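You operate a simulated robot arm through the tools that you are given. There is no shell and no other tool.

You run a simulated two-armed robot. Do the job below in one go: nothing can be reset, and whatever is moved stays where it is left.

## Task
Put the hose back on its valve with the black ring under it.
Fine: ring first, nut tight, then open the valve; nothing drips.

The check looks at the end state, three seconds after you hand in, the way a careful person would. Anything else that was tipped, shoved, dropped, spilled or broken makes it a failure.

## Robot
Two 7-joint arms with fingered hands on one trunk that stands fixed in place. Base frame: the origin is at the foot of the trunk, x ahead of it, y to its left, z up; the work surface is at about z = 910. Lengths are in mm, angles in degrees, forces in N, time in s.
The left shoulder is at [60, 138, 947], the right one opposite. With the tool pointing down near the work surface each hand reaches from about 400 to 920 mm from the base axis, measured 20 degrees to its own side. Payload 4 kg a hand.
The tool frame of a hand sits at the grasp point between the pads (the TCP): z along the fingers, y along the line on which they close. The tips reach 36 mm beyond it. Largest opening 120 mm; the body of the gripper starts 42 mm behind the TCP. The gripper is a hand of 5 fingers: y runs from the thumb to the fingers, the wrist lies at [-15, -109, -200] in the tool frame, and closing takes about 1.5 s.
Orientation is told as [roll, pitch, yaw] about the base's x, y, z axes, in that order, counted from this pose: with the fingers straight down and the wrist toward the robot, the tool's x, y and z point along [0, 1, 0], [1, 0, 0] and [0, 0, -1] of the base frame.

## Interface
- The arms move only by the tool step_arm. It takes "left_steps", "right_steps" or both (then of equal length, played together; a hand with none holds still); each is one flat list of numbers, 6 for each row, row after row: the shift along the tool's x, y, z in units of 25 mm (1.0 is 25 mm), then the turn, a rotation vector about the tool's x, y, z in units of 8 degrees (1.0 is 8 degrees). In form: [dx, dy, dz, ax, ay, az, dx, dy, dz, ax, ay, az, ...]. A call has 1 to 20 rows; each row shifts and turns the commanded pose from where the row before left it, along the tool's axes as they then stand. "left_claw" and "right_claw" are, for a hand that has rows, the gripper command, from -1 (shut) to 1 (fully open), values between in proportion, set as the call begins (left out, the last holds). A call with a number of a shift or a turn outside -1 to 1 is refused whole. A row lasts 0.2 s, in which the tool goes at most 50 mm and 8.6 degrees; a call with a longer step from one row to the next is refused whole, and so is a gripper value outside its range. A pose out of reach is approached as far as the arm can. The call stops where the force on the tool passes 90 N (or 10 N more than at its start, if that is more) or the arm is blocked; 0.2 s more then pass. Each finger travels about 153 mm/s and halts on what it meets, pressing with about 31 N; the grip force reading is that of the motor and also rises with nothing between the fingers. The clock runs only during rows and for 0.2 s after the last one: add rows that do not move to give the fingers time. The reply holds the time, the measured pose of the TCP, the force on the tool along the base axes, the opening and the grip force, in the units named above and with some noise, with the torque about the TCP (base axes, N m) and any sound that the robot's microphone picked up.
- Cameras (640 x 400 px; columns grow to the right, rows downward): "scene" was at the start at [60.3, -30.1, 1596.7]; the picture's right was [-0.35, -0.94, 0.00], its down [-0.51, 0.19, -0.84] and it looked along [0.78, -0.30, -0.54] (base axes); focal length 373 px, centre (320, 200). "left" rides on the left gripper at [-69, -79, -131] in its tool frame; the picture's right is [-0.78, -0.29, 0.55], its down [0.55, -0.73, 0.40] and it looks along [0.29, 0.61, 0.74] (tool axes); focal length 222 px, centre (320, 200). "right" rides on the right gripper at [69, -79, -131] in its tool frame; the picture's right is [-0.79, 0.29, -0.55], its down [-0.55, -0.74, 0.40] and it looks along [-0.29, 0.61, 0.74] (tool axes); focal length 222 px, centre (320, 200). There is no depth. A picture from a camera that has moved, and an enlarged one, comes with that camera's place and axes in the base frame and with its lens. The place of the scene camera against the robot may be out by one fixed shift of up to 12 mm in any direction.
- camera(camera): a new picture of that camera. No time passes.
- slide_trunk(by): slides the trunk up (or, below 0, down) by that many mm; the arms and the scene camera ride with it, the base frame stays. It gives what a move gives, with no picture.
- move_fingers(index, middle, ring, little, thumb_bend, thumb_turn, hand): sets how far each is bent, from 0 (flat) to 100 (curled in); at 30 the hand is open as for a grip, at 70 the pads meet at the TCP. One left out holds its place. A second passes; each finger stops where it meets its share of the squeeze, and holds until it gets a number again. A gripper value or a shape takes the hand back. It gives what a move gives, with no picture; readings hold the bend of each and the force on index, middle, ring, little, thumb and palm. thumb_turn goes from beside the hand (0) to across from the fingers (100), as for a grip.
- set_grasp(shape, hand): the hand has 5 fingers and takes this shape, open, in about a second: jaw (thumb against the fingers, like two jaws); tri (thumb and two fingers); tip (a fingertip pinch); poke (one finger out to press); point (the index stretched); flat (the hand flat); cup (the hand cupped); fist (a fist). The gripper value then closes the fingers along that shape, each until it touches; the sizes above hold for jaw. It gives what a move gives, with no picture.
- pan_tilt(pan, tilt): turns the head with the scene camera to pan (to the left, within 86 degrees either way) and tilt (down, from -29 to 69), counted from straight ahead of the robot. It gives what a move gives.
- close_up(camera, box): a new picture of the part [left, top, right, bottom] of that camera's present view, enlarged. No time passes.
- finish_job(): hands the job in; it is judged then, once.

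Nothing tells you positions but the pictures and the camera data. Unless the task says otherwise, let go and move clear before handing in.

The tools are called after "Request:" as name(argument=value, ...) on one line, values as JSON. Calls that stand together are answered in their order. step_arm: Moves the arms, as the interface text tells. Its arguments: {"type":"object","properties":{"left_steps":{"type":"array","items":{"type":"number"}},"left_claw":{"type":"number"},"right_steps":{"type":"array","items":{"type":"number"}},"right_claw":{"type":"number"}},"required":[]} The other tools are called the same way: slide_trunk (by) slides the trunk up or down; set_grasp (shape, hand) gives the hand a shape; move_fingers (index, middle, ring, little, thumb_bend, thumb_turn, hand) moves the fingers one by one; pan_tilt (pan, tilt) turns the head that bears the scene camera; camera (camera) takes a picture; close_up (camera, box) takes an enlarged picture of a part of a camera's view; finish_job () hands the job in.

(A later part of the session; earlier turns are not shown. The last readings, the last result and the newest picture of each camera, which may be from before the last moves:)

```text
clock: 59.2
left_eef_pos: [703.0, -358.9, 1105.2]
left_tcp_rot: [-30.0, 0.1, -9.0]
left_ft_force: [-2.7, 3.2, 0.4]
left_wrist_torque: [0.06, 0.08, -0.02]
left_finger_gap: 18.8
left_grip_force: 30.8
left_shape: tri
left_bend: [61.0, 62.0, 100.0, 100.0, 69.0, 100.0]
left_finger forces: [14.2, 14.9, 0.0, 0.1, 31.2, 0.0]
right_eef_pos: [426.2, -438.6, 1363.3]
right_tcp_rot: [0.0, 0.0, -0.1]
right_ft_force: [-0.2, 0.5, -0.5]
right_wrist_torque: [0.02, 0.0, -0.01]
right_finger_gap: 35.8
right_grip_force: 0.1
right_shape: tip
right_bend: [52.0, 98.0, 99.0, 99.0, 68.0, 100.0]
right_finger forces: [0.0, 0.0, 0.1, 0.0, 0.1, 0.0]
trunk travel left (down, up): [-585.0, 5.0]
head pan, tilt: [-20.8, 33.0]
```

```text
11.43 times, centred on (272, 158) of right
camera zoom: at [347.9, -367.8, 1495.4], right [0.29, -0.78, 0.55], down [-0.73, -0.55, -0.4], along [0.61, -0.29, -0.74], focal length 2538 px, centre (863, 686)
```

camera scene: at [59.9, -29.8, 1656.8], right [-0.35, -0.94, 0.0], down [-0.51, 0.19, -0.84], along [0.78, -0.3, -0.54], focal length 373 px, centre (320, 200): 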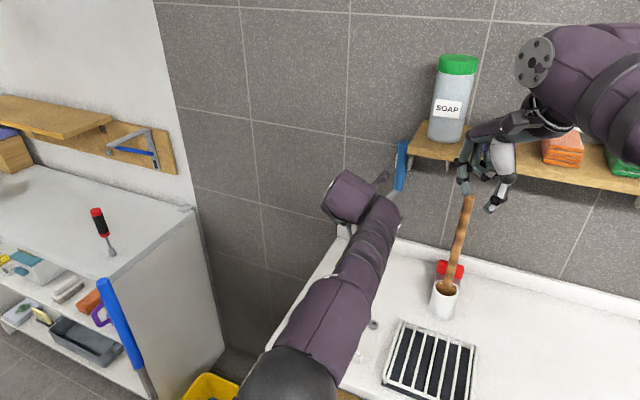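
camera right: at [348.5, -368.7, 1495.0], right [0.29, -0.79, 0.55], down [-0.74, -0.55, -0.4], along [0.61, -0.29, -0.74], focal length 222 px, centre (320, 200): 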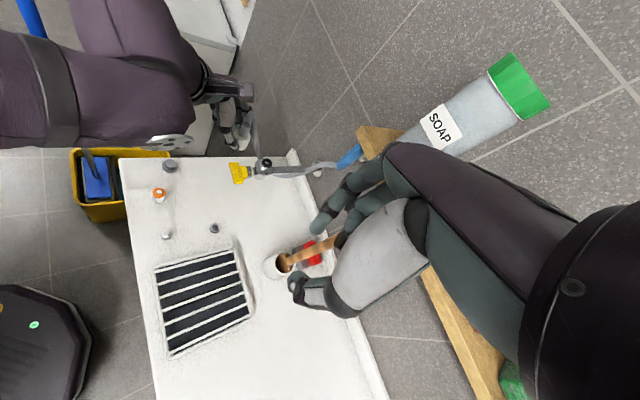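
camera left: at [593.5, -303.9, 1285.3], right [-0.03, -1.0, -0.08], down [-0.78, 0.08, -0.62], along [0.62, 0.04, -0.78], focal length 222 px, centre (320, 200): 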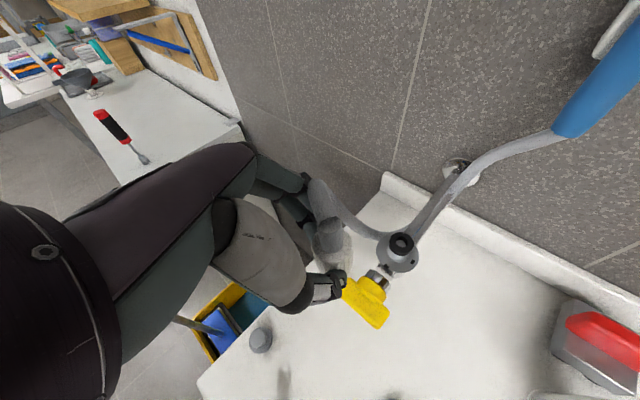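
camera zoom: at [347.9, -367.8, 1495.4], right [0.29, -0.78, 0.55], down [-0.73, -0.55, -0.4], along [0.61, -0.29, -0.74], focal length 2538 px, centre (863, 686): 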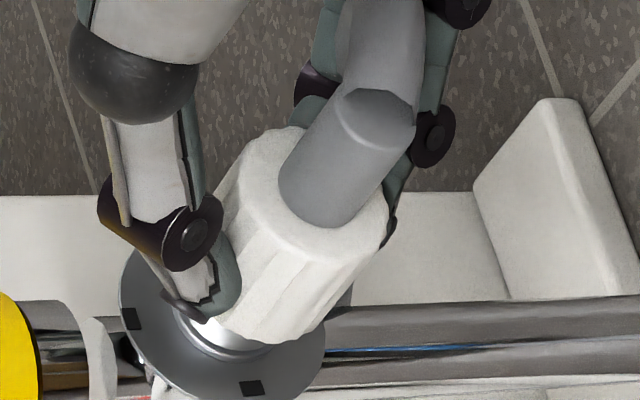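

It keeps going down freely with slight side force. I'll ease ~1 mm sideways and continue lowering until it meets the thread.

Request:
step_arm(left_steps=[0.024, -0.029, -0.014, 0, 0, 0, 0.04, 0, 0.069, 0, 0, 0, 0.04, 0, 0.069, 0, 0, 0, 0, 0, 0, 0, 0, 0])

Request:
close_up(camera="right", box=[255, 140, 290, 175])

```text
clock: 60.2
left_eef_pos: [702.7, -359.1, 1101.6]
left_tcp_rot: [-29.9, -0.1, -9.0]
left_ft_force: [-0.5, 0.2, -0.6]
left_wrist_torque: [0.03, 0.02, 0.03]
left_finger_gap: 18.7
left_grip_force: 31.0
left_shape: tri
left_bend: [61.0, 62.0, 100.0, 100.0, 69.0, 100.0]
left_finger forces: [15.2, 15.8, 0.0, 0.0, 29.7, 0.0]
right_eef_pos: [425.9, -437.8, 1363.8]
right_tcp_rot: [0.0, 0.0, 0.0]
right_ft_force: [0.2, -0.5, -0.7]
right_wrist_torque: [-0.02, 0.03, -0.01]
right_finger_gap: 36.0
right_grip_force: 0.1
right_shape: tip
right_bend: [52.0, 98.0, 99.0, 99.0, 68.0, 100.0]
right_finger forces: [0.0, 0.0, 0.0, 0.0, 0.1, 0.0]
trunk travel left (down, up): [-585.0, 5.0]
head pan, tilt: [-20.8, 33.0]
```

```text
11.43 times, centred on (272, 158) of right
camera zoom: at [348.1, -368.2, 1495.3], right [0.29, -0.79, 0.55], down [-0.74, -0.55, -0.4], along [0.61, -0.29, -0.74], focal length 2538 px, centre (863, 686)
```

zoom: 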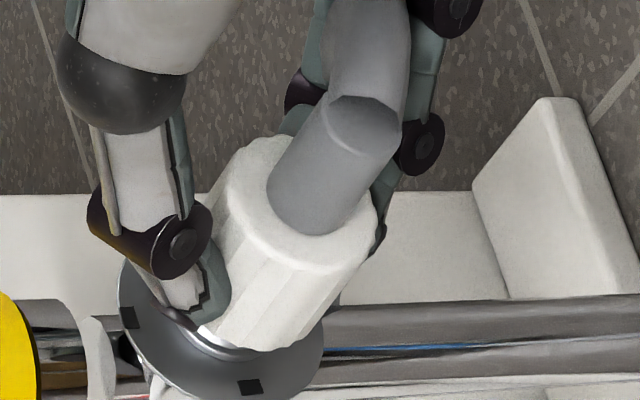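

No load; continuing down.

Request:
step_arm(left_steps=[0.04, 0, 0.069, 0, 0, 0, 0.04, 0, 0.069, 0, 0, 0, 0, 0, 0, 0, 0, 0])

Request:
close_up(camera="right", box=[255, 140, 290, 175])

```text
clock: 61.0
left_eef_pos: [702.5, -359.0, 1097.4]
left_tcp_rot: [-30.0, 0.0, -9.0]
left_ft_force: [0.3, 0.5, -0.9]
left_wrist_torque: [0.0, 0.0, 0.04]
left_finger_gap: 18.5
left_grip_force: 31.0
left_shape: tri
left_bend: [61.0, 62.0, 100.0, 100.0, 69.0, 100.0]
left_finger forces: [15.2, 15.6, 0.0, 0.0, 29.8, 0.1]
right_eef_pos: [426.3, -439.2, 1363.0]
right_tcp_rot: [0.0, 0.0, 0.0]
right_ft_force: [-0.1, -0.3, -0.2]
right_wrist_torque: [0.02, 0.01, 0.0]
right_finger_gap: 36.0
right_grip_force: 0.1
right_shape: tip
right_bend: [52.0, 98.0, 99.0, 99.0, 68.0, 100.0]
right_finger forces: [0.1, 0.0, 0.0, 0.1, 0.0, 0.0]
trunk travel left (down, up): [-585.0, 5.0]
head pan, tilt: [-20.8, 33.0]
```

```text
11.43 times, centred on (272, 158) of right
camera zoom: at [348.2, -368.1, 1495.2], right [0.29, -0.79, 0.55], down [-0.74, -0.55, -0.4], along [0.61, -0.29, -0.74], focal length 2538 px, centre (863, 686)
```

zoom: 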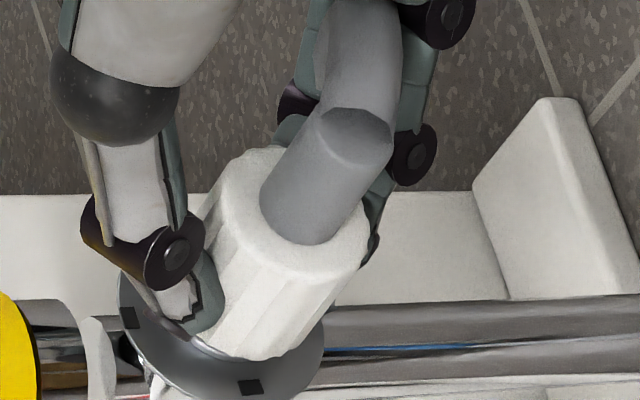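

Still free. Continue lowering.

Request:
step_arm(left_steps=[0.04, 0, 0.069, 0, 0, 0, 0, 0, 0, 0, 0, 0])

Request:
step_arm(left_steps=[0.04, 0, 0.069, 0, 0, 0, 0, 0, 0, 0, 0, 0])

Request:
close_up(camera="right", box=[255, 140, 290, 175])

```text
clock: 61.6
left_eef_pos: [702.4, -359.9, 1096.1]
left_tcp_rot: [-29.9, 0.0, -8.9]
left_ft_force: [-0.1, -0.1, -0.6]
left_wrist_torque: [0.0, -0.01, -0.01]
left_finger_gap: 18.6
left_grip_force: 30.7
left_shape: tri
left_bend: [61.0, 62.0, 100.0, 100.0, 69.0, 100.0]
left_finger forces: [15.1, 15.6, 0.0, 0.0, 29.8, 0.0]
right_eef_pos: [426.0, -437.7, 1363.6]
right_tcp_rot: [0.0, 0.0, 0.1]
right_ft_force: [-0.6, 0.8, -0.1]
right_wrist_torque: [0.01, 0.01, 0.0]
right_finger_gap: 35.9
right_grip_force: 0.1
right_shape: tip
right_bend: [52.0, 98.0, 99.0, 99.0, 68.0, 100.0]
right_finger forces: [0.0, 0.0, 0.0, 0.0, 0.1, 0.0]
trunk travel left (down, up): [-585.0, 5.0]
head pan, tilt: [-20.8, 33.0]
```

```text
clock: 62.2
left_eef_pos: [701.4, -359.2, 1093.6]
left_tcp_rot: [-30.0, 0.0, -9.1]
left_ft_force: [0.7, 0.8, 0.3]
left_wrist_torque: [0.01, -0.03, -0.03]
left_finger_gap: 18.6
left_grip_force: 30.7
left_shape: tri
left_bend: [61.0, 62.0, 100.0, 100.0, 69.0, 100.0]
left_finger forces: [15.1, 15.6, 0.1, 0.1, 29.7, 0.1]
right_eef_pos: [426.2, -437.8, 1362.4]
right_tcp_rot: [0.0, 0.0, 0.0]
right_ft_force: [1.0, 0.4, 0.8]
right_wrist_torque: [0.03, -0.01, -0.03]
right_finger_gap: 35.9
right_grip_force: 0.0
right_shape: tip
right_bend: [52.0, 98.0, 99.0, 99.0, 68.0, 100.0]
right_finger forces: [0.0, 0.0, 0.0, 0.1, 0.0, 0.0]
trunk travel left (down, up): [-585.0, 5.0]
head pan, tilt: [-20.8, 33.0]
```

```text
11.43 times, centred on (272, 158) of right
camera zoom: at [348.1, -368.1, 1495.3], right [0.29, -0.79, 0.55], down [-0.74, -0.55, -0.4], along [0.61, -0.29, -0.74], focal length 2538 px, centre (863, 686)
```

zoom: 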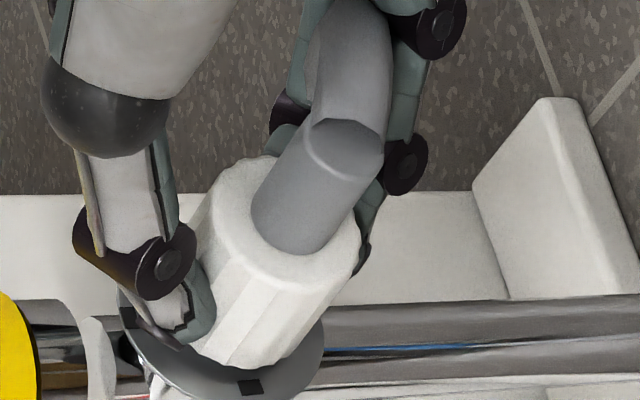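

Nearly at the flange and still free. One more small step at a time.

Request:
step_arm(left_steps=[0.04, 0, 0.069, 0, 0, 0, 0, 0, 0, 0, 0, 0])

Request:
step_arm(left_steps=[0.03, 0, 0.052, 0, 0, 0, 0, 0, 0, 0, 0, 0])

Request:
close_up(camera="right", box=[255, 140, 290, 175])

Request:
close_up(camera="left", box=[290, 200, 370, 290])

```text
clock: 62.8
left_eef_pos: [702.4, -358.6, 1091.2]
left_tcp_rot: [-30.0, 0.1, -9.0]
left_ft_force: [0.3, 0.3, 1.0]
left_wrist_torque: [0.01, 0.12, -0.03]
left_finger_gap: 18.7
left_grip_force: 30.8
left_shape: tri
left_bend: [61.0, 62.0, 100.0, 100.0, 69.0, 100.0]
left_finger forces: [16.5, 14.5, 0.0, 0.0, 30.7, 0.0]
right_eef_pos: [426.7, -438.0, 1364.0]
right_tcp_rot: [0.1, 0.0, 0.0]
right_ft_force: [0.1, 0.1, 0.8]
right_wrist_torque: [-0.03, -0.02, 0.01]
right_finger_gap: 35.8
right_grip_force: 0.0
right_shape: tip
right_bend: [52.0, 98.0, 99.0, 99.0, 68.0, 100.0]
right_finger forces: [0.0, 0.1, 0.0, 0.0, 0.0, 0.0]
trunk travel left (down, up): [-585.0, 5.0]
head pan, tilt: [-20.8, 33.0]
```

```text
clock: 63.4
left_eef_pos: [702.3, -359.4, 1091.5]
left_tcp_rot: [-30.1, -0.1, -9.0]
left_ft_force: [0.2, 0.3, 5.2]
left_wrist_torque: [0.0, 0.08, -0.04]
left_finger_gap: 18.9
left_grip_force: 31.2
left_shape: tri
left_bend: [61.0, 62.0, 100.0, 100.0, 69.0, 100.0]
left_finger forces: [16.8, 15.1, 0.0, 0.0, 31.4, 0.0]
right_eef_pos: [426.2, -437.9, 1364.0]
right_tcp_rot: [0.0, 0.0, 0.0]
right_ft_force: [-0.4, 0.7, -0.7]
right_wrist_torque: [0.03, 0.02, 0.0]
right_finger_gap: 35.7
right_grip_force: 0.0
right_shape: tip
right_bend: [52.0, 98.0, 99.0, 99.0, 68.0, 100.0]
right_finger forces: [0.0, 0.0, 0.0, 0.0, 0.0, 0.0]
trunk travel left (down, up): [-585.0, 5.0]
head pan, tilt: [-20.8, 33.0]
```

```text
11.43 times, centred on (272, 158) of right
camera zoom: at [347.7, -367.7, 1495.5], right [0.29, -0.78, 0.55], down [-0.73, -0.55, -0.4], along [0.61, -0.29, -0.74], focal length 2538 px, centre (863, 686)
```

zoom: 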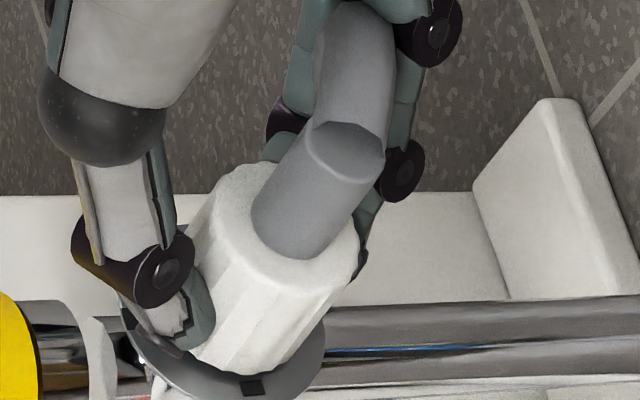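

```text
4.44 times, centred on (330, 245) of left
camera zoom: at [624.1, -341.2, 1239.7], right [-0.44, -0.9, -0.08], down [-0.68, 0.39, -0.62], along [0.59, -0.22, -0.78], focal length 987 px, centre (276, 0)
```

zoom: 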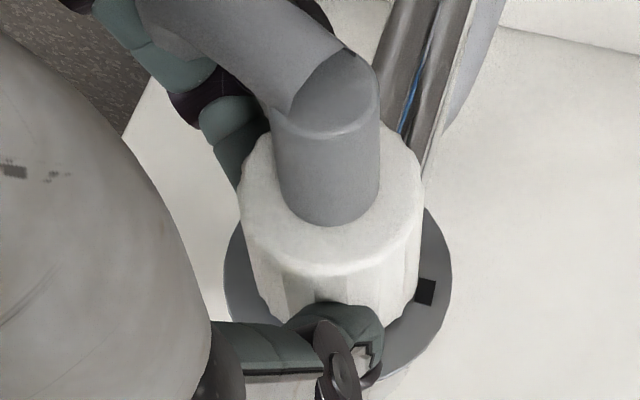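

The nut now meets something at 5 N, ~4 mm above the flange — likely the thread or ring. I'll turn it clockwise another 16° about the axis and read the torque.

Request:
step_arm(left_steps=[-0.0028, 0.0702, 0.0016, 0.5, 0, 0.866, -0.0028, 0.0702, 0.0016, 0.5, 0, 0.866, 0, 0, 0, 0, 0, 0])

Request:
close_up(camera="right", box=[255, 140, 290, 175])

Request:
camera(camera="scene")

```text
clock: 64.2
left_eef_pos: [702.0, -358.1, 1087.5]
left_tcp_rot: [-29.4, 0.1, -21.8]
left_ft_force: [25.3, 24.9, 24.7]
left_wrist_torque: [0.63, -0.86, 0.52]
left_finger_gap: 22.7
left_grip_force: 31.4
left_shape: tri
left_bend: [58.0, 60.0, 100.0, 100.0, 72.0, 100.0]
left_finger forces: [21.2, 61.1, 0.0, 0.1, 31.2, 0.1]
left hand out of reach, approached as far as the arm can: row 2
right_eef_pos: [427.3, -434.6, 1364.5]
right_tcp_rot: [-0.1, 0.0, 0.1]
right_ft_force: [0.5, -0.4, -0.8]
right_wrist_torque: [0.01, -0.01, 0.0]
right_finger_gap: 35.7
right_grip_force: 0.1
right_shape: tip
right_bend: [52.0, 98.0, 99.0, 99.0, 68.0, 100.0]
right_finger forces: [0.0, 0.0, 0.1, 0.0, 0.0, 0.1]
trunk travel left (down, up): [-585.0, 5.0]
head pan, tilt: [-20.8, 33.0]
```

```text
11.43 times, centred on (272, 158) of right
camera zoom: at [348.4, -364.0, 1496.6], right [0.29, -0.78, 0.55], down [-0.73, -0.55, -0.4], along [0.61, -0.29, -0.74], focal length 2538 px, centre (863, 686)
```

zoom: 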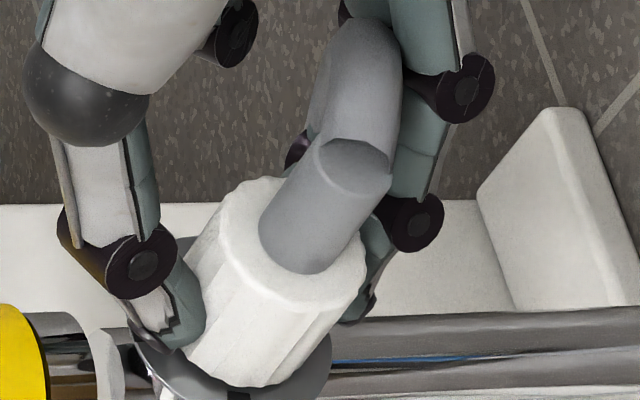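

```text
taken
camera scene: at [61.1, -25.2, 1657.0], right [-0.35, -0.94, 0.0], down [-0.51, 0.19, -0.84], along [0.79, -0.3, -0.54], focal length 373 px, centre (320, 200)
```

scene: 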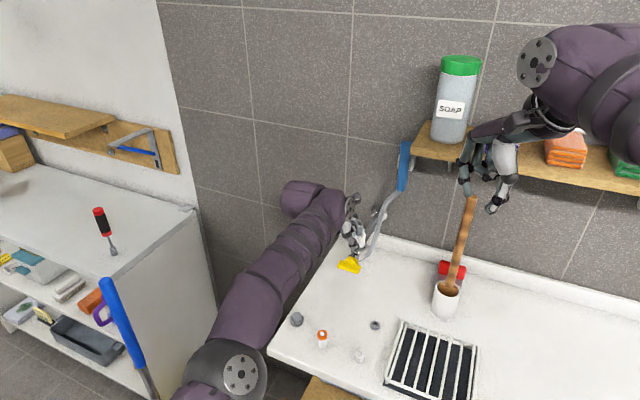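

The left arm hit its reach limit in that last row and is now pushing sideways (~25 N each axis). I'll back off 8° right away to relieve it.

Request:
step_arm(left_steps=[-0.003, -0.035, 0.0017, -0.25, 0, -0.433, -0.003, -0.035, 0.0017, -0.25, 0, -0.433, 0, 0, 0, 0, 0, 0])

Request:
close_up(camera="right", box=[255, 140, 290, 175])

Request:
camera(camera="scene")

```text
clock: 65.0
left_eef_pos: [698.9, -357.8, 1088.2]
left_tcp_rot: [-30.2, -0.8, -16.4]
left_ft_force: [22.6, 30.0, 24.2]
left_wrist_torque: [0.84, -0.78, 0.51]
left_finger_gap: 23.3
left_grip_force: 30.6
left_shape: tri
left_bend: [58.0, 58.0, 100.0, 100.0, 73.0, 100.0]
left_finger forces: [19.3, 64.7, 0.0, 0.0, 34.4, 0.0]
right_eef_pos: [426.8, -432.6, 1364.3]
right_tcp_rot: [-0.2, 0.0, 0.0]
right_ft_force: [-0.2, 0.3, 0.0]
right_wrist_torque: [-0.05, -0.02, -0.01]
right_finger_gap: 35.9
right_grip_force: 0.2
right_shape: tip
right_bend: [52.0, 98.0, 99.0, 99.0, 68.0, 100.0]
right_finger forces: [0.0, 0.0, 0.1, 0.0, 0.1, 0.0]
trunk travel left (down, up): [-585.0, 5.0]
head pan, tilt: [-20.8, 33.0]
```

```text
11.43 times, centred on (272, 158) of right
camera zoom: at [348.8, -362.9, 1496.5], right [0.29, -0.78, 0.55], down [-0.73, -0.55, -0.4], along [0.61, -0.29, -0.74], focal length 2538 px, centre (863, 686)
```

zoom: 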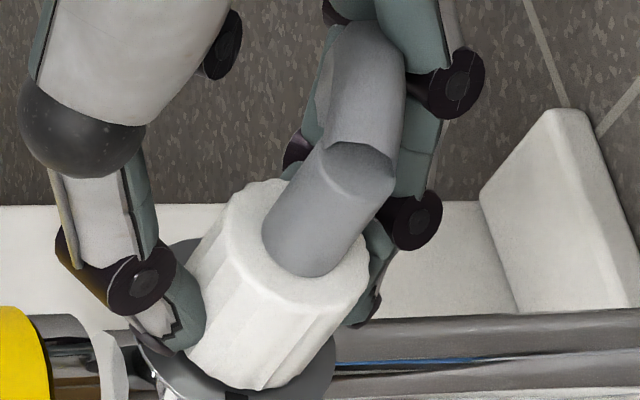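

```text
taken
camera scene: at [60.9, -24.7, 1656.9], right [-0.35, -0.94, 0.0], down [-0.51, 0.19, -0.84], along [0.78, -0.3, -0.54], focal length 373 px, centre (320, 200)
```

scene: 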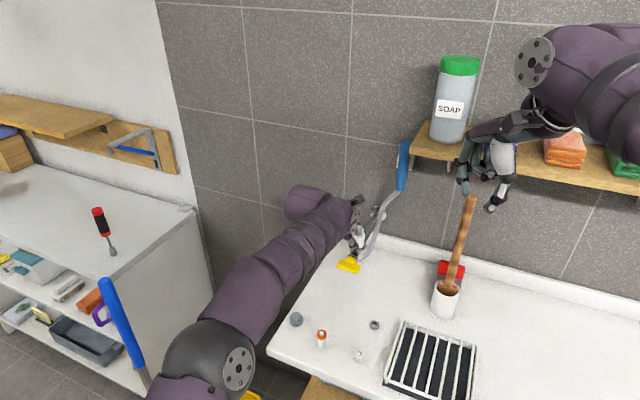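

Forces persist — the middle fingertip is bearing hard (65 N), probably on the flange, and the clipped pose left the hand offset. I'll ease the command up and outward in a small step.

Request:
step_arm(left_steps=[0.03, 0.08, -0.248, 0, 0, 0, 0, 0, 0, 0, 0, 0])

```text
clock: 65.6
left_eef_pos: [698.8, -359.4, 1088.3]
left_tcp_rot: [-30.2, -0.3, -16.8]
left_ft_force: [19.4, 24.4, 15.8]
left_wrist_torque: [0.79, -0.63, 0.39]
left_finger_gap: 22.8
left_grip_force: 30.4
left_shape: tri
left_bend: [58.0, 58.0, 100.0, 100.0, 73.0, 100.0]
left_finger forces: [18.9, 59.7, 0.1, 0.0, 32.4, 0.1]
right_eef_pos: [426.6, -433.7, 1365.4]
right_tcp_rot: [-0.1, 0.0, -0.1]
right_ft_force: [-0.1, 0.0, 0.5]
right_wrist_torque: [-0.02, 0.0, 0.0]
right_finger_gap: 35.9
right_grip_force: 0.0
right_shape: tip
right_bend: [52.0, 98.0, 99.0, 99.0, 68.0, 100.0]
right_finger forces: [0.0, 0.1, 0.1, 0.1, 0.0, 0.0]
trunk travel left (down, up): [-585.0, 5.0]
head pan, tilt: [-20.8, 33.0]
```

Easing works; continuing in the same direction.

Request:
step_arm(left_steps=[0.159, 0.161, -0.323, 0, 0, 0, 0, 0, 0, 0, 0, 0])

```text
clock: 66.2
left_eef_pos: [699.8, -357.2, 1089.4]
left_tcp_rot: [-30.1, 0.2, -17.1]
left_ft_force: [9.6, 14.7, 6.0]
left_wrist_torque: [0.55, -0.31, 0.19]
left_finger_gap: 21.8
left_grip_force: 31.0
left_shape: tri
left_bend: [58.0, 59.0, 100.0, 100.0, 73.0, 100.0]
left_finger forces: [18.1, 51.7, 0.1, 0.0, 31.0, 0.0]
right_eef_pos: [425.6, -435.9, 1364.2]
right_tcp_rot: [-0.2, 0.0, -0.2]
right_ft_force: [0.5, -0.2, 0.1]
right_wrist_torque: [-0.02, 0.0, -0.03]
right_finger_gap: 35.8
right_grip_force: 0.1
right_shape: tip
right_bend: [52.0, 98.0, 99.0, 99.0, 68.0, 100.0]
right_finger forces: [0.1, 0.1, 0.1, 0.1, 0.0, 0.0]
trunk travel left (down, up): [-585.0, 5.0]
head pan, tilt: [-20.8, 33.0]
```

Request:
step_arm(left_steps=[0.242, 0.111, -0.232, 0, 0, 0, 0, 0, 0, 0, 0, 0])

Request:
close_up(camera="right", box=[255, 140, 290, 175])

Request:
close_up(camera="left", box=[270, 180, 390, 300])

```text
clock: 66.8
left_eef_pos: [702.2, -355.1, 1087.6]
left_tcp_rot: [-30.1, 0.5, -17.3]
left_ft_force: [-2.5, -3.3, -2.2]
left_wrist_torque: [0.03, -0.13, 0.09]
left_finger_gap: 18.4
left_grip_force: 30.9
left_shape: tri
left_bend: [58.0, 62.0, 100.0, 100.0, 72.0, 100.0]
left_finger forces: [17.6, 20.1, 0.0, 0.1, 28.6, 0.0]
right_eef_pos: [426.9, -438.9, 1361.9]
right_tcp_rot: [0.0, 0.0, 0.0]
right_ft_force: [0.5, -0.7, -0.5]
right_wrist_torque: [0.02, -0.01, -0.01]
right_finger_gap: 36.1
right_grip_force: 0.0
right_shape: tip
right_bend: [52.0, 98.0, 99.0, 99.0, 68.0, 100.0]
right_finger forces: [0.0, 0.1, 0.0, 0.0, 0.0, 0.0]
trunk travel left (down, up): [-585.0, 5.0]
head pan, tilt: [-20.8, 33.0]
```

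```text
11.43 times, centred on (272, 158) of right
camera zoom: at [348.7, -369.4, 1494.6], right [0.29, -0.79, 0.55], down [-0.74, -0.55, -0.4], along [0.61, -0.29, -0.74], focal length 2538 px, centre (863, 686)
```

zoom: 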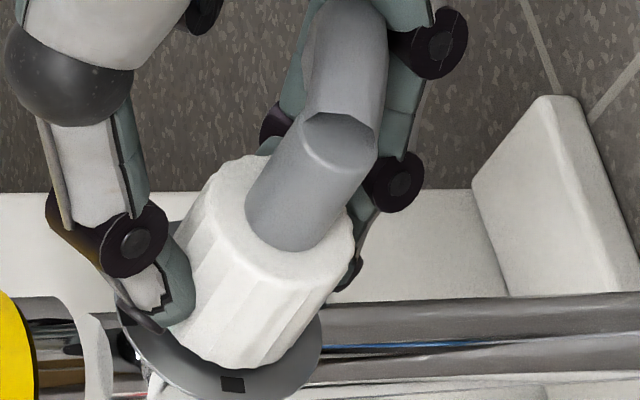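

```text
3.33 times, centred on (330, 240) of left
camera zoom: at [629.0, -326.8, 1237.9], right [-0.56, -0.82, -0.08], down [-0.62, 0.48, -0.61], along [0.54, -0.3, -0.79], focal length 740 px, centre (287, 67)
```

zoom: 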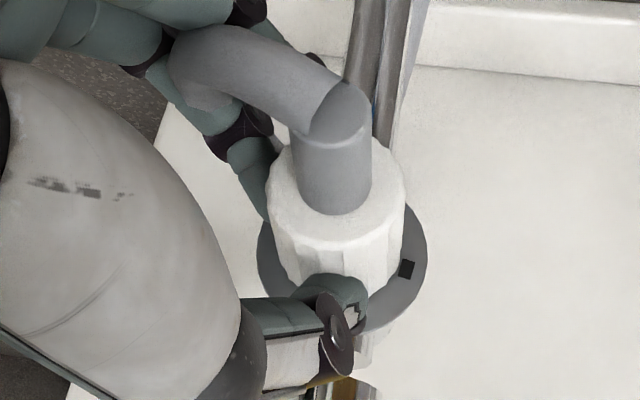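

Forces are relieved now; the nut sits over ring and stub. The left arm has too little turning range here, so I'll release the nut with the left hand and use the right hand for tightening. Opening the left fingers first.

Request:
step_arm(left_steps=[0, 0, 0, 0, 0, 0, 0, 0, 0, 0, 0, 0, 0, 0, 0, 0, 0, 0, 0, 0, 0, 0, 0, 0], left_claw=-0.1)

Request:
close_up(camera="right", box=[250, 130, 300, 180])

Request:
close_up(camera="left", box=[270, 180, 390, 300])

```text
clock: 67.8
left_eef_pos: [706.5, -350.8, 1092.9]
left_tcp_rot: [-29.9, 0.0, -17.0]
left_ft_force: [-0.5, -0.4, -0.5]
left_wrist_torque: [0.02, 0.0, -0.01]
left_finger_gap: 53.8
left_grip_force: 0.0
left_shape: tri
left_bend: [44.0, 48.0, 99.0, 99.0, 61.0, 100.0]
left_finger forces: [0.0, 0.0, 0.0, 0.0, 0.0, 0.1]
right_eef_pos: [425.4, -438.2, 1363.2]
right_tcp_rot: [0.0, 0.0, 0.0]
right_ft_force: [-0.4, 0.6, -0.1]
right_wrist_torque: [0.01, 0.01, -0.03]
right_finger_gap: 36.2
right_grip_force: 0.0
right_shape: tip
right_bend: [52.0, 98.0, 99.0, 99.0, 68.0, 100.0]
right_finger forces: [0.0, 0.0, 0.0, 0.0, 0.1, 0.0]
trunk travel left (down, up): [-585.0, 5.0]
head pan, tilt: [-20.8, 33.0]
```

```text
8.00 times, centred on (275, 155) of right
camera zoom: at [348.1, -368.0, 1495.3], right [0.29, -0.79, 0.55], down [-0.74, -0.55, -0.4], along [0.61, -0.29, -0.74], focal length 1777 px, centre (680, 560)
```

zoom: 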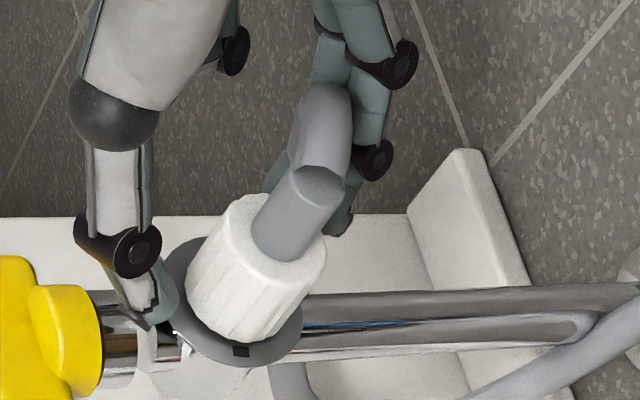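

```text
3.33 times, centred on (330, 240) of left
camera zoom: at [631.1, -323.0, 1241.2], right [-0.56, -0.83, -0.08], down [-0.62, 0.48, -0.62], along [0.55, -0.29, -0.78], focal length 740 px, centre (287, 67)
```

zoom: 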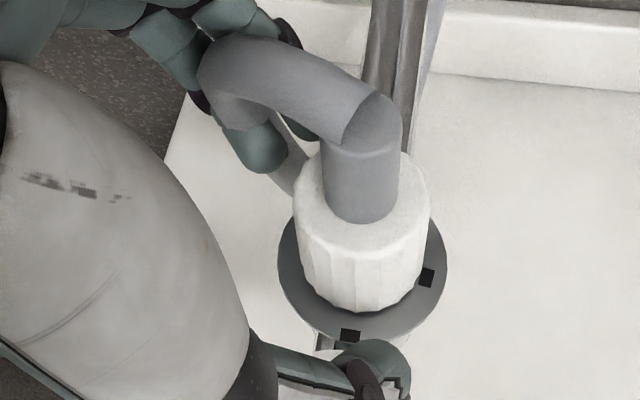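

The nut now stands upright on the outlet by itself. I'll withdraw the left hand back along its fingers (up-left), in stages, watching the hose.

Request:
step_arm(left_steps=[0, 0, -0.4, 0, 0, 0, 0, 0, -0.4, 0, 0, 0, 0, 0, -0.4, 0, 0, 0], left_claw=0.1)

Request:
close_up(camera="right", box=[240, 100, 310, 180])

Request:
close_up(camera="left", box=[250, 150, 410, 310])

```text
clock: 68.6
left_eef_pos: [709.3, -337.9, 1120.9]
left_tcp_rot: [-30.1, -0.1, -17.0]
left_ft_force: [-0.2, 0.6, 0.7]
left_wrist_torque: [-0.02, -0.02, -0.03]
left_finger_gap: 65.8
left_grip_force: 0.0
left_shape: tri
left_bend: [40.0, 44.0, 99.0, 99.0, 52.0, 100.0]
left_finger forces: [0.0, 0.0, 0.0, 0.0, 0.0, 0.0]
right_eef_pos: [425.5, -438.2, 1363.2]
right_tcp_rot: [0.0, 0.0, 0.1]
right_ft_force: [-0.6, 0.3, 0.8]
right_wrist_torque: [-0.01, -0.01, -0.02]
right_finger_gap: 35.8
right_grip_force: 0.1
right_shape: tip
right_bend: [52.0, 98.0, 99.0, 99.0, 68.0, 100.0]
right_finger forces: [0.1, 0.0, 0.0, 0.0, 0.1, 0.0]
trunk travel left (down, up): [-585.0, 5.0]
head pan, tilt: [-20.8, 33.0]
```

```text
5.00 times, centred on (275, 140) of right
camera zoom: at [348.0, -367.9, 1495.4], right [0.29, -0.78, 0.55], down [-0.74, -0.55, -0.4], along [0.61, -0.29, -0.74], focal length 1111 px, centre (545, 500)
```

zoom: 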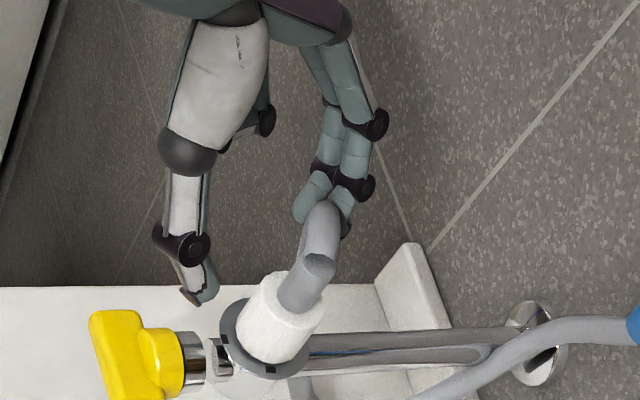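

```text
2.50 times, centred on (330, 230) of left
camera zoom: at [635.7, -308.9, 1268.1], right [-0.56, -0.83, -0.08], down [-0.62, 0.48, -0.62], along [0.55, -0.29, -0.78], focal length 555 px, centre (295, 125)
```

zoom: 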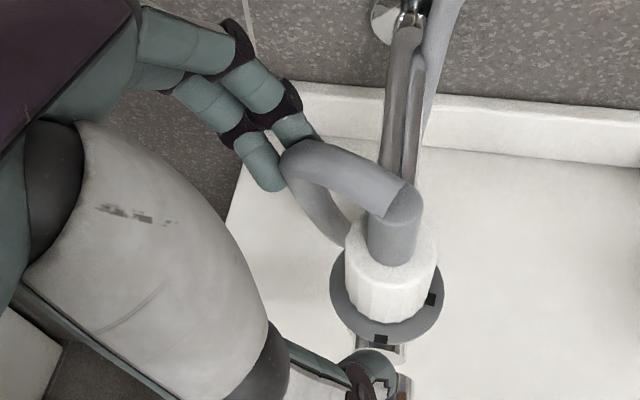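

Clean so far; the hose makes a small loop to the left of the nut. Continuing the withdrawal.

Request:
step_arm(left_steps=[0, 0, -0.8, 0, 0, 0, 0, 0, -0.8, 0, 0, 0, 0, 0, -0.8, 0, 0, 0, 0, 0, -0.8, 0, 0, 0, 0.5, -0.6, -0.4, 0, 0, 0, 0.8, -0.6, 0, 0, 0, 0, 0.8, -0.6, 0, 0, 0, 0, 0.8, -0.6, 0, 0, 0, 0, 0.8, -0.6, 0, 0, 0, 0])

Request:
camera(camera="right")

Request:
camera(camera="scene")

Request:
close_up(camera="scene", box=[320, 200, 400, 280])

Request:
camera(camera="left")

```text
clock: 70.6
left_eef_pos: [674.3, -194.2, 1150.8]
left_tcp_rot: [-30.0, -0.2, -17.0]
left_ft_force: [-0.2, 0.4, -0.9]
left_wrist_torque: [-0.04, 0.0, 0.02]
left_finger_gap: 65.7
left_grip_force: 0.0
left_shape: tri
left_bend: [40.0, 44.0, 99.0, 99.0, 51.0, 100.0]
left_finger forces: [0.0, 0.1, 0.0, 0.1, 0.1, 0.1]
right_eef_pos: [426.3, -437.8, 1363.4]
right_tcp_rot: [0.0, 0.0, 0.0]
right_ft_force: [-0.6, 0.3, -1.1]
right_wrist_torque: [-0.03, -0.02, -0.01]
right_finger_gap: 35.8
right_grip_force: 0.0
right_shape: tip
right_bend: [52.0, 98.0, 99.0, 99.0, 68.0, 100.0]
right_finger forces: [0.0, 0.0, 0.1, 0.0, 0.0, 0.0]
trunk travel left (down, up): [-585.0, 5.0]
head pan, tilt: [-20.8, 33.0]
```

```text
taken
camera right: at [347.8, -367.3, 1495.6], right [0.29, -0.78, 0.55], down [-0.73, -0.55, -0.4], along [0.61, -0.29, -0.74], focal length 222 px, centre (320, 200)
```

right: 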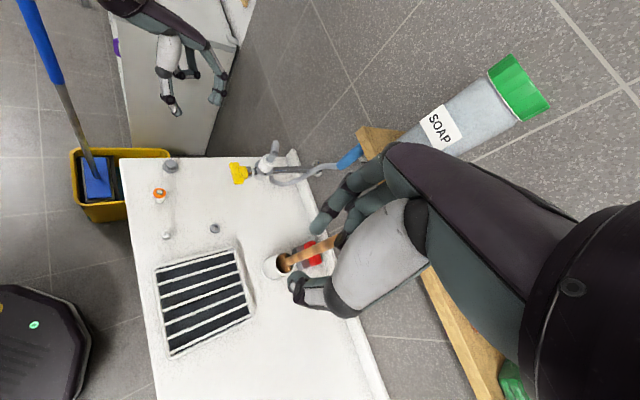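

```text
taken
camera scene: at [60.0, -29.4, 1656.8], right [-0.35, -0.94, 0.0], down [-0.51, 0.19, -0.84], along [0.78, -0.3, -0.54], focal length 373 px, centre (320, 200)
```

scene: 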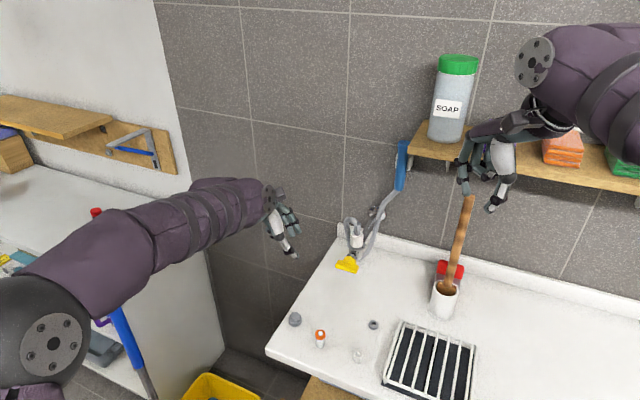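

```text
5.00 times, centred on (360, 240) of scene
camera zoom: at [60.0, -29.4, 1656.8], right [-0.35, -0.94, 0.0], down [-0.51, 0.19, -0.84], along [0.78, -0.3, -0.54], focal length 1866 px, centre (120, 0)
```

zoom: 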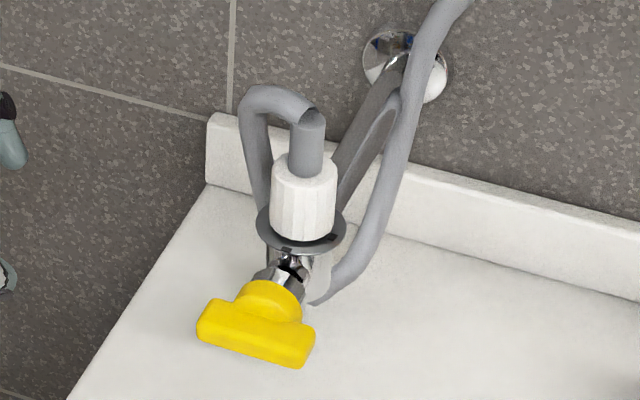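

```text
taken
camera left: at [599.5, -166.0, 1298.8], right [-0.56, -0.83, -0.08], down [-0.62, 0.48, -0.62], along [0.55, -0.29, -0.78], focal length 222 px, centre (320, 200)
```

left: 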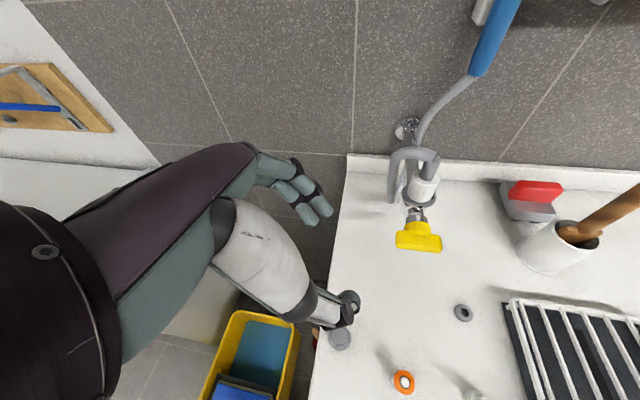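

The nut stands on the outlet with the hose looping to the left. Let me look closely at its height over the flange and any marks.

Request:
close_up(camera="scene", box=[346, 222, 374, 254])

Request:
close_up(camera="left", box=[385, 140, 455, 220])

Request:
close_up(camera="right", box=[245, 135, 305, 190])

```text
12.50 times, centred on (360, 238) of scene
camera zoom: at [60.0, -29.4, 1656.8], right [-0.35, -0.94, 0.0], down [-0.51, 0.19, -0.84], along [0.78, -0.3, -0.54], focal length 4665 px, centre (-180, -275)
```

zoom: 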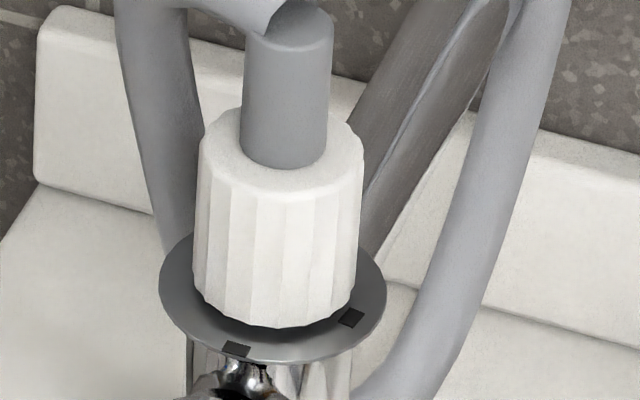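

```text
5.00 times, centred on (420, 180) of left
camera zoom: at [599.5, -166.0, 1298.8], right [-0.56, -0.83, -0.08], down [-0.62, 0.48, -0.62], along [0.55, -0.29, -0.78], focal length 1111 px, centre (-180, 300)
```

zoom: 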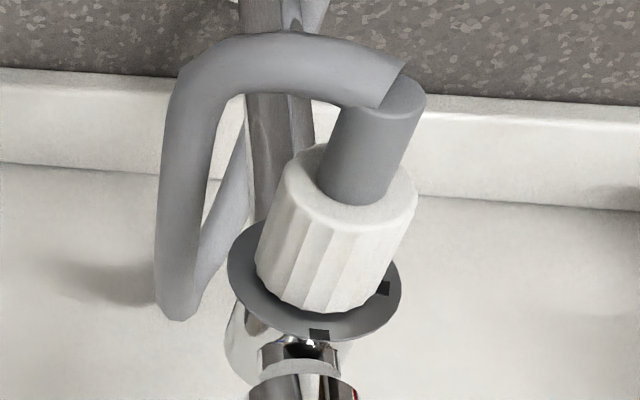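

```text
7.27 times, centred on (275, 162) of right
camera zoom: at [347.8, -367.3, 1495.6], right [0.29, -0.78, 0.55], down [-0.73, -0.55, -0.4], along [0.61, -0.29, -0.74], focal length 1615 px, centre (647, 473)
```

zoom: 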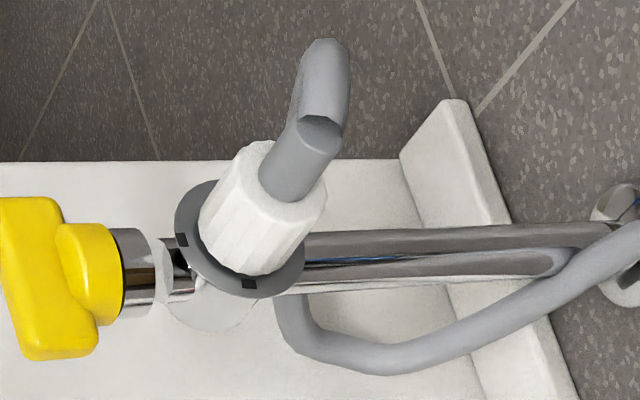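

The nut sits upright ~4 mm above the flange, hose looping behind. Now I'll clear the left arm away to the left while turning the right hand (yaw −60°, leaned 30°) for tightening.

Request:
step_arm(left_steps=[0.173, -0.915, -0.931, 0, 0, 0, 0.173, -0.915, -0.931, 0, 0, 0, 0.173, -0.915, -0.931, 0, 0, 0, 0.173, -0.915, -0.931, 0, 0, 0, 0.173, -0.915, -0.931, 0, 0, 0, 0.173, -0.915, -0.931, 0, 0, 0, 0.173, -0.915, -0.931, 0, 0, 0, 0.173, -0.915, -0.931, 0, 0, 0, 0.173, -0.915, -0.931, 0, 0, 0, 0.173, -0.915, -0.931, 0, 0, 0, 0, 0, 0, 0, 0, 0, 0, 0, 0, 0, 0, 0], right_steps=[0, 0, 0, 0, 0, 0.9375, 0, 0, 0, 0, 0, 0.9375, 0, 0, 0, 0, 0, 0.9375, 0, 0, 0, 0, 0, 0.9375, 0, 0, 0, 0, 0, 0.9375, 0, 0, 0, 0, 0, 0.9375, 0, 0, 0, 0, 0, 0.9375, 0, 0, 0, 0, 0, 0.9375, 0, 0, 0, 0, 0.9375, 0, 0, 0, 0, 0, 0.9375, 0, 0, 0, 0, 0, 0.9375, 0, 0, 0, 0, 0, 0.9375, 0], right_claw=0.1)

Request:
camera(camera="scene")

Request:
camera(camera="right")

```text
clock: 73.2
left_eef_pos: [500.6, 19.5, 1332.2]
left_tcp_rot: [-30.0, 0.0, -17.1]
left_ft_force: [-0.8, 0.3, -0.6]
left_wrist_torque: [-0.01, -0.01, 0.0]
left_finger_gap: 65.6
left_grip_force: 0.1
left_shape: tri
left_bend: [40.0, 44.0, 99.0, 99.0, 51.0, 100.0]
left_finger forces: [0.1, 0.0, 0.1, 0.1, 0.0, 0.0]
right_eef_pos: [425.3, -437.9, 1363.9]
right_tcp_rot: [30.1, 0.1, -60.0]
right_ft_force: [-0.1, 0.2, 0.2]
right_wrist_torque: [0.01, -0.03, -0.03]
right_finger_gap: 65.6
right_grip_force: 0.0
right_shape: tip
right_bend: [41.0, 98.0, 99.0, 99.0, 52.0, 100.0]
right_finger forces: [0.0, 0.0, 0.0, 0.1, 0.1, 0.0]
trunk travel left (down, up): [-585.0, 5.0]
head pan, tilt: [-20.8, 33.0]
```

```text
taken
camera scene: at [59.5, -29.8, 1656.8], right [-0.35, -0.94, 0.0], down [-0.51, 0.19, -0.84], along [0.78, -0.3, -0.54], focal length 373 px, centre (320, 200)
```

scene: 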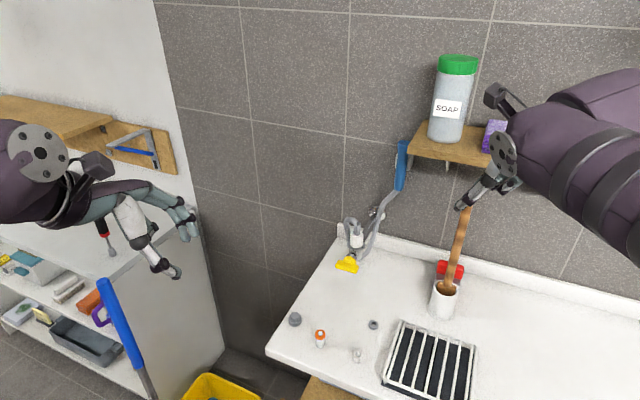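

```text
taken
camera right: at [382.1, -372.0, 1512.6], right [-0.68, -0.73, 0.08], down [-0.61, 0.5, -0.62], along [0.41, -0.47, -0.78], focal length 222 px, centre (320, 200)
```

right: 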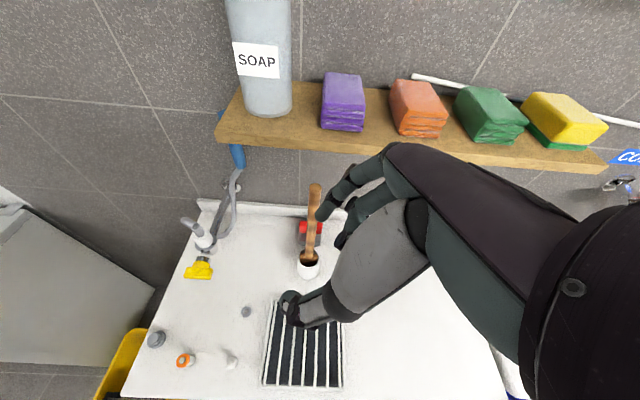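

Both arms are clear. Moving the right hand along a path well clear of the wooden stick and shelf to a pre-grasp near the nut.

Request:
step_arm(right_steps=[0.661, -0.304, 0.889, 0, 0, 0, 0.661, -0.304, 0.889, 0, 0, 0, 0.661, -0.304, 0.889, 0, 0, 0, 0.198, 0.5195, 0.9625, 0, 0, 0, 0.198, 0.5195, 0.9625, 0, 0, 0, 0.198, 0.5195, 0.9625, 0, 0, 0, 0.198, 0.5195, 0.9625, 0, 0, 0, 0.198, 0.5195, 0.9625, 0, 0, 0, 0.198, 0.5195, 0.9625, 0, 0, 0, 0.198, 0.5195, 0.9625, 0, 0, 0, 0.198, 0.5195, 0.9625, 0, 0, 0])

Request:
camera(camera="right")

Request:
close_up(camera="right", box=[220, 150, 380, 310])

Request:
camera(camera="scene")

Request:
camera(camera="left")

```text
clock: 75.6
left_eef_pos: [502.6, 18.6, 1332.0]
left_tcp_rot: [-30.1, 0.0, -17.0]
left_ft_force: [1.2, 0.0, 0.3]
left_wrist_torque: [0.05, 0.04, -0.04]
left_finger_gap: 65.8
left_grip_force: 0.1
left_shape: tri
left_bend: [40.0, 44.0, 99.0, 99.0, 51.0, 100.0]
left_finger forces: [0.1, 0.1, 0.0, 0.1, 0.0, 0.0]
right_eef_pos: [648.3, -405.4, 1185.8]
right_tcp_rot: [29.9, 0.0, -60.0]
right_ft_force: [1.6, -0.6, -0.4]
right_wrist_torque: [0.02, -0.01, -0.02]
right_finger_gap: 66.0
right_grip_force: 0.1
right_shape: tip
right_bend: [41.0, 98.0, 99.0, 99.0, 51.0, 100.0]
right_finger forces: [0.0, 0.0, 0.1, 0.0, 0.1, 0.0]
trunk travel left (down, up): [-585.0, 5.0]
head pan, tilt: [-20.8, 33.0]
```

```text
taken
camera right: at [604.6, -338.2, 1334.0], right [-0.68, -0.73, 0.08], down [-0.61, 0.5, -0.62], along [0.41, -0.47, -0.78], focal length 222 px, centre (320, 200)
```

right: 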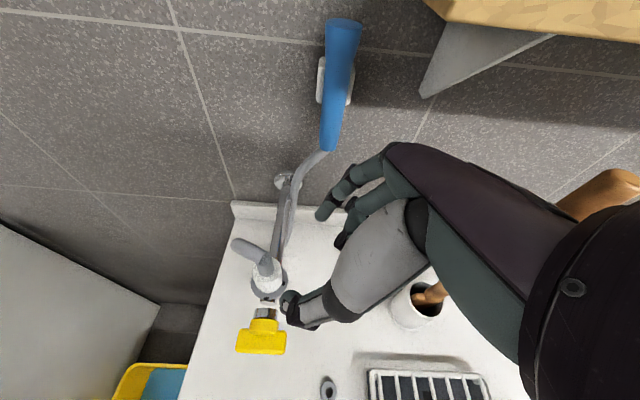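

```text
2.50 times, centred on (300, 230) of right
camera zoom: at [604.6, -338.2, 1334.0], right [-0.68, -0.73, 0.08], down [-0.61, 0.5, -0.62], along [0.41, -0.47, -0.78], focal length 555 px, centre (370, 125)
```

zoom: 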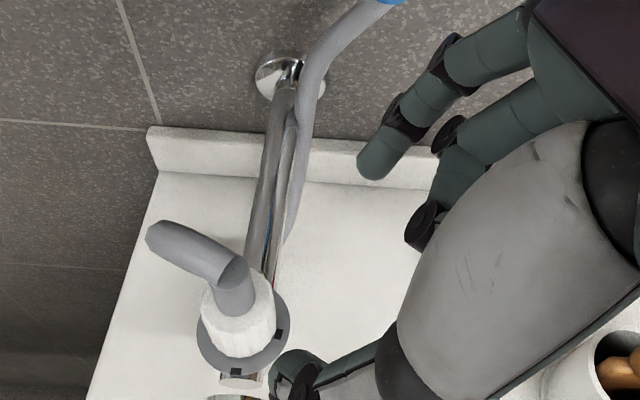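

```text
taken
camera scene: at [61.4, -30.3, 1656.7], right [-0.35, -0.93, 0.0], down [-0.51, 0.19, -0.84], along [0.78, -0.3, -0.54], focal length 373 px, centre (320, 200)
```

scene: 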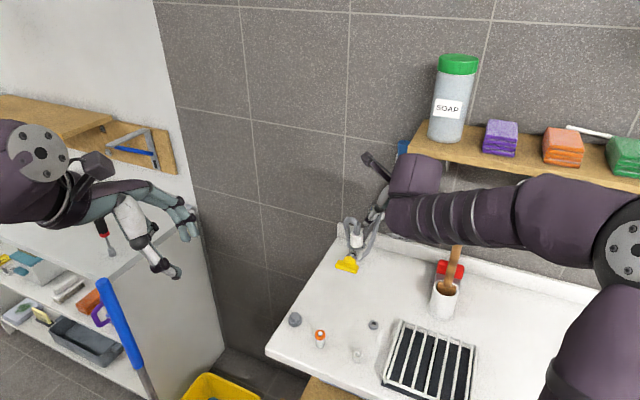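

```text
taken
camera left: at [427.2, 47.3, 1479.2], right [-0.56, -0.83, -0.08], down [-0.62, 0.48, -0.62], along [0.55, -0.29, -0.78], focal length 222 px, centre (320, 200)
```

left: 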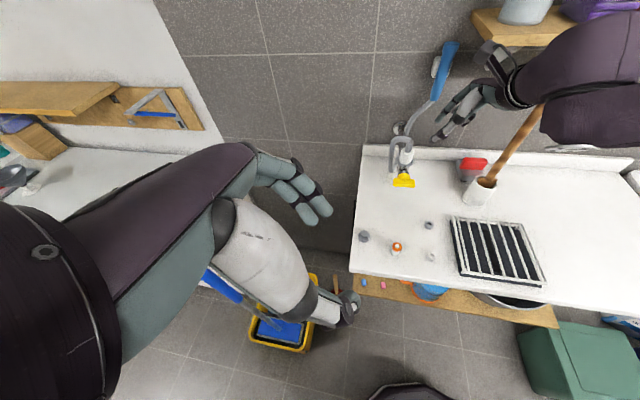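

The nut is in view with the hose looping away to the upper left. I'll advance 60 mm along the fingers with a small lateral correction and re-measure.

Request:
step_arm(right_steps=[-0.076, -0.063, 0.8, 0, 0, 0, -0.076, -0.063, 0.8, 0, 0, 0, -0.076, -0.063, 0.8, 0, 0, 0])

Request:
close_up(camera="right", box=[220, 150, 380, 310])

Request:
close_up(camera="scene", box=[320, 190, 400, 290])

Request:
close_up(camera="left", box=[360, 80, 500, 220])

```text
clock: 76.4
left_eef_pos: [501.4, 17.9, 1331.1]
left_tcp_rot: [-30.0, 0.1, -17.0]
left_ft_force: [0.4, 0.3, -1.1]
left_wrist_torque: [0.0, 0.01, -0.03]
left_finger_gap: 65.8
left_grip_force: 0.0
left_shape: tri
left_bend: [40.0, 44.0, 99.0, 99.0, 51.0, 100.0]
left_finger forces: [0.1, 0.0, 0.1, 0.0, 0.1, 0.0]
right_eef_pos: [667.0, -387.0, 1127.4]
right_tcp_rot: [30.1, 0.0, -60.1]
right_ft_force: [0.4, 0.4, 0.4]
right_wrist_torque: [0.0, 0.01, -0.03]
right_finger_gap: 65.8
right_grip_force: 0.1
right_shape: tip
right_bend: [41.0, 98.0, 99.0, 99.0, 51.0, 100.0]
right_finger forces: [0.0, 0.0, 0.0, 0.0, 0.1, 0.0]
trunk travel left (down, up): [-585.0, 5.0]
head pan, tilt: [-20.8, 33.0]
```

```text
2.50 times, centred on (300, 230) of right
camera zoom: at [623.8, -321.3, 1276.0], right [-0.68, -0.73, 0.08], down [-0.61, 0.5, -0.62], along [0.41, -0.47, -0.78], focal length 555 px, centre (370, 125)
```

zoom: 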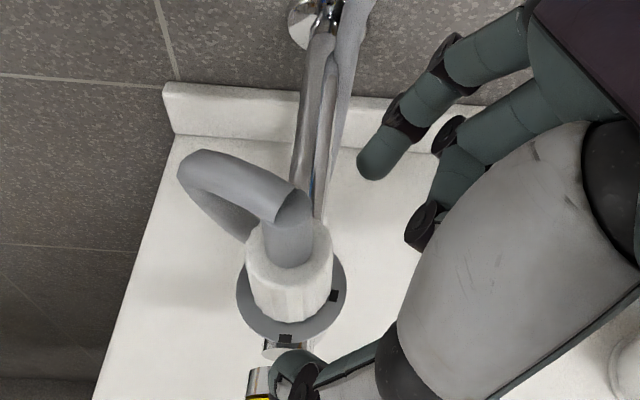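

```text
4.00 times, centred on (360, 240) of scene
camera zoom: at [61.2, -30.4, 1656.7], right [-0.35, -0.93, 0.0], down [-0.51, 0.19, -0.84], along [0.78, -0.3, -0.54], focal length 1493 px, centre (160, 40)
```

zoom: 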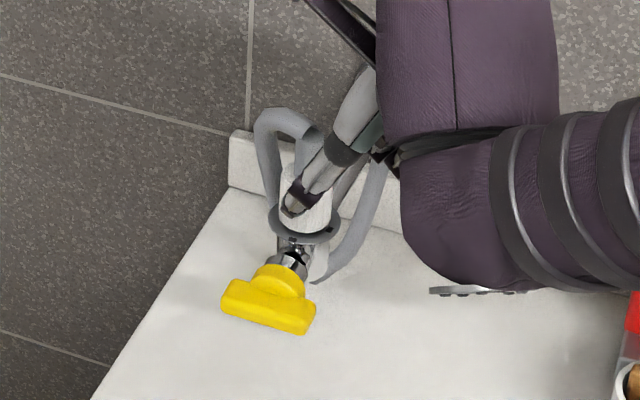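

```text
2.86 times, centred on (430, 150) of left
camera zoom: at [427.1, 47.3, 1479.3], right [-0.56, -0.83, -0.08], down [-0.62, 0.48, -0.62], along [0.55, -0.29, -0.78], focal length 635 px, centre (6, 343)
```

zoom: 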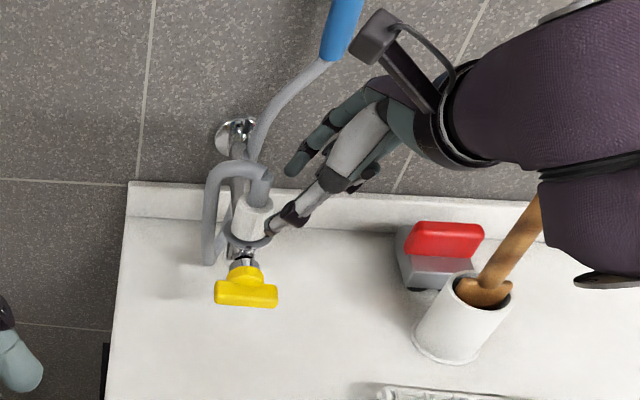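

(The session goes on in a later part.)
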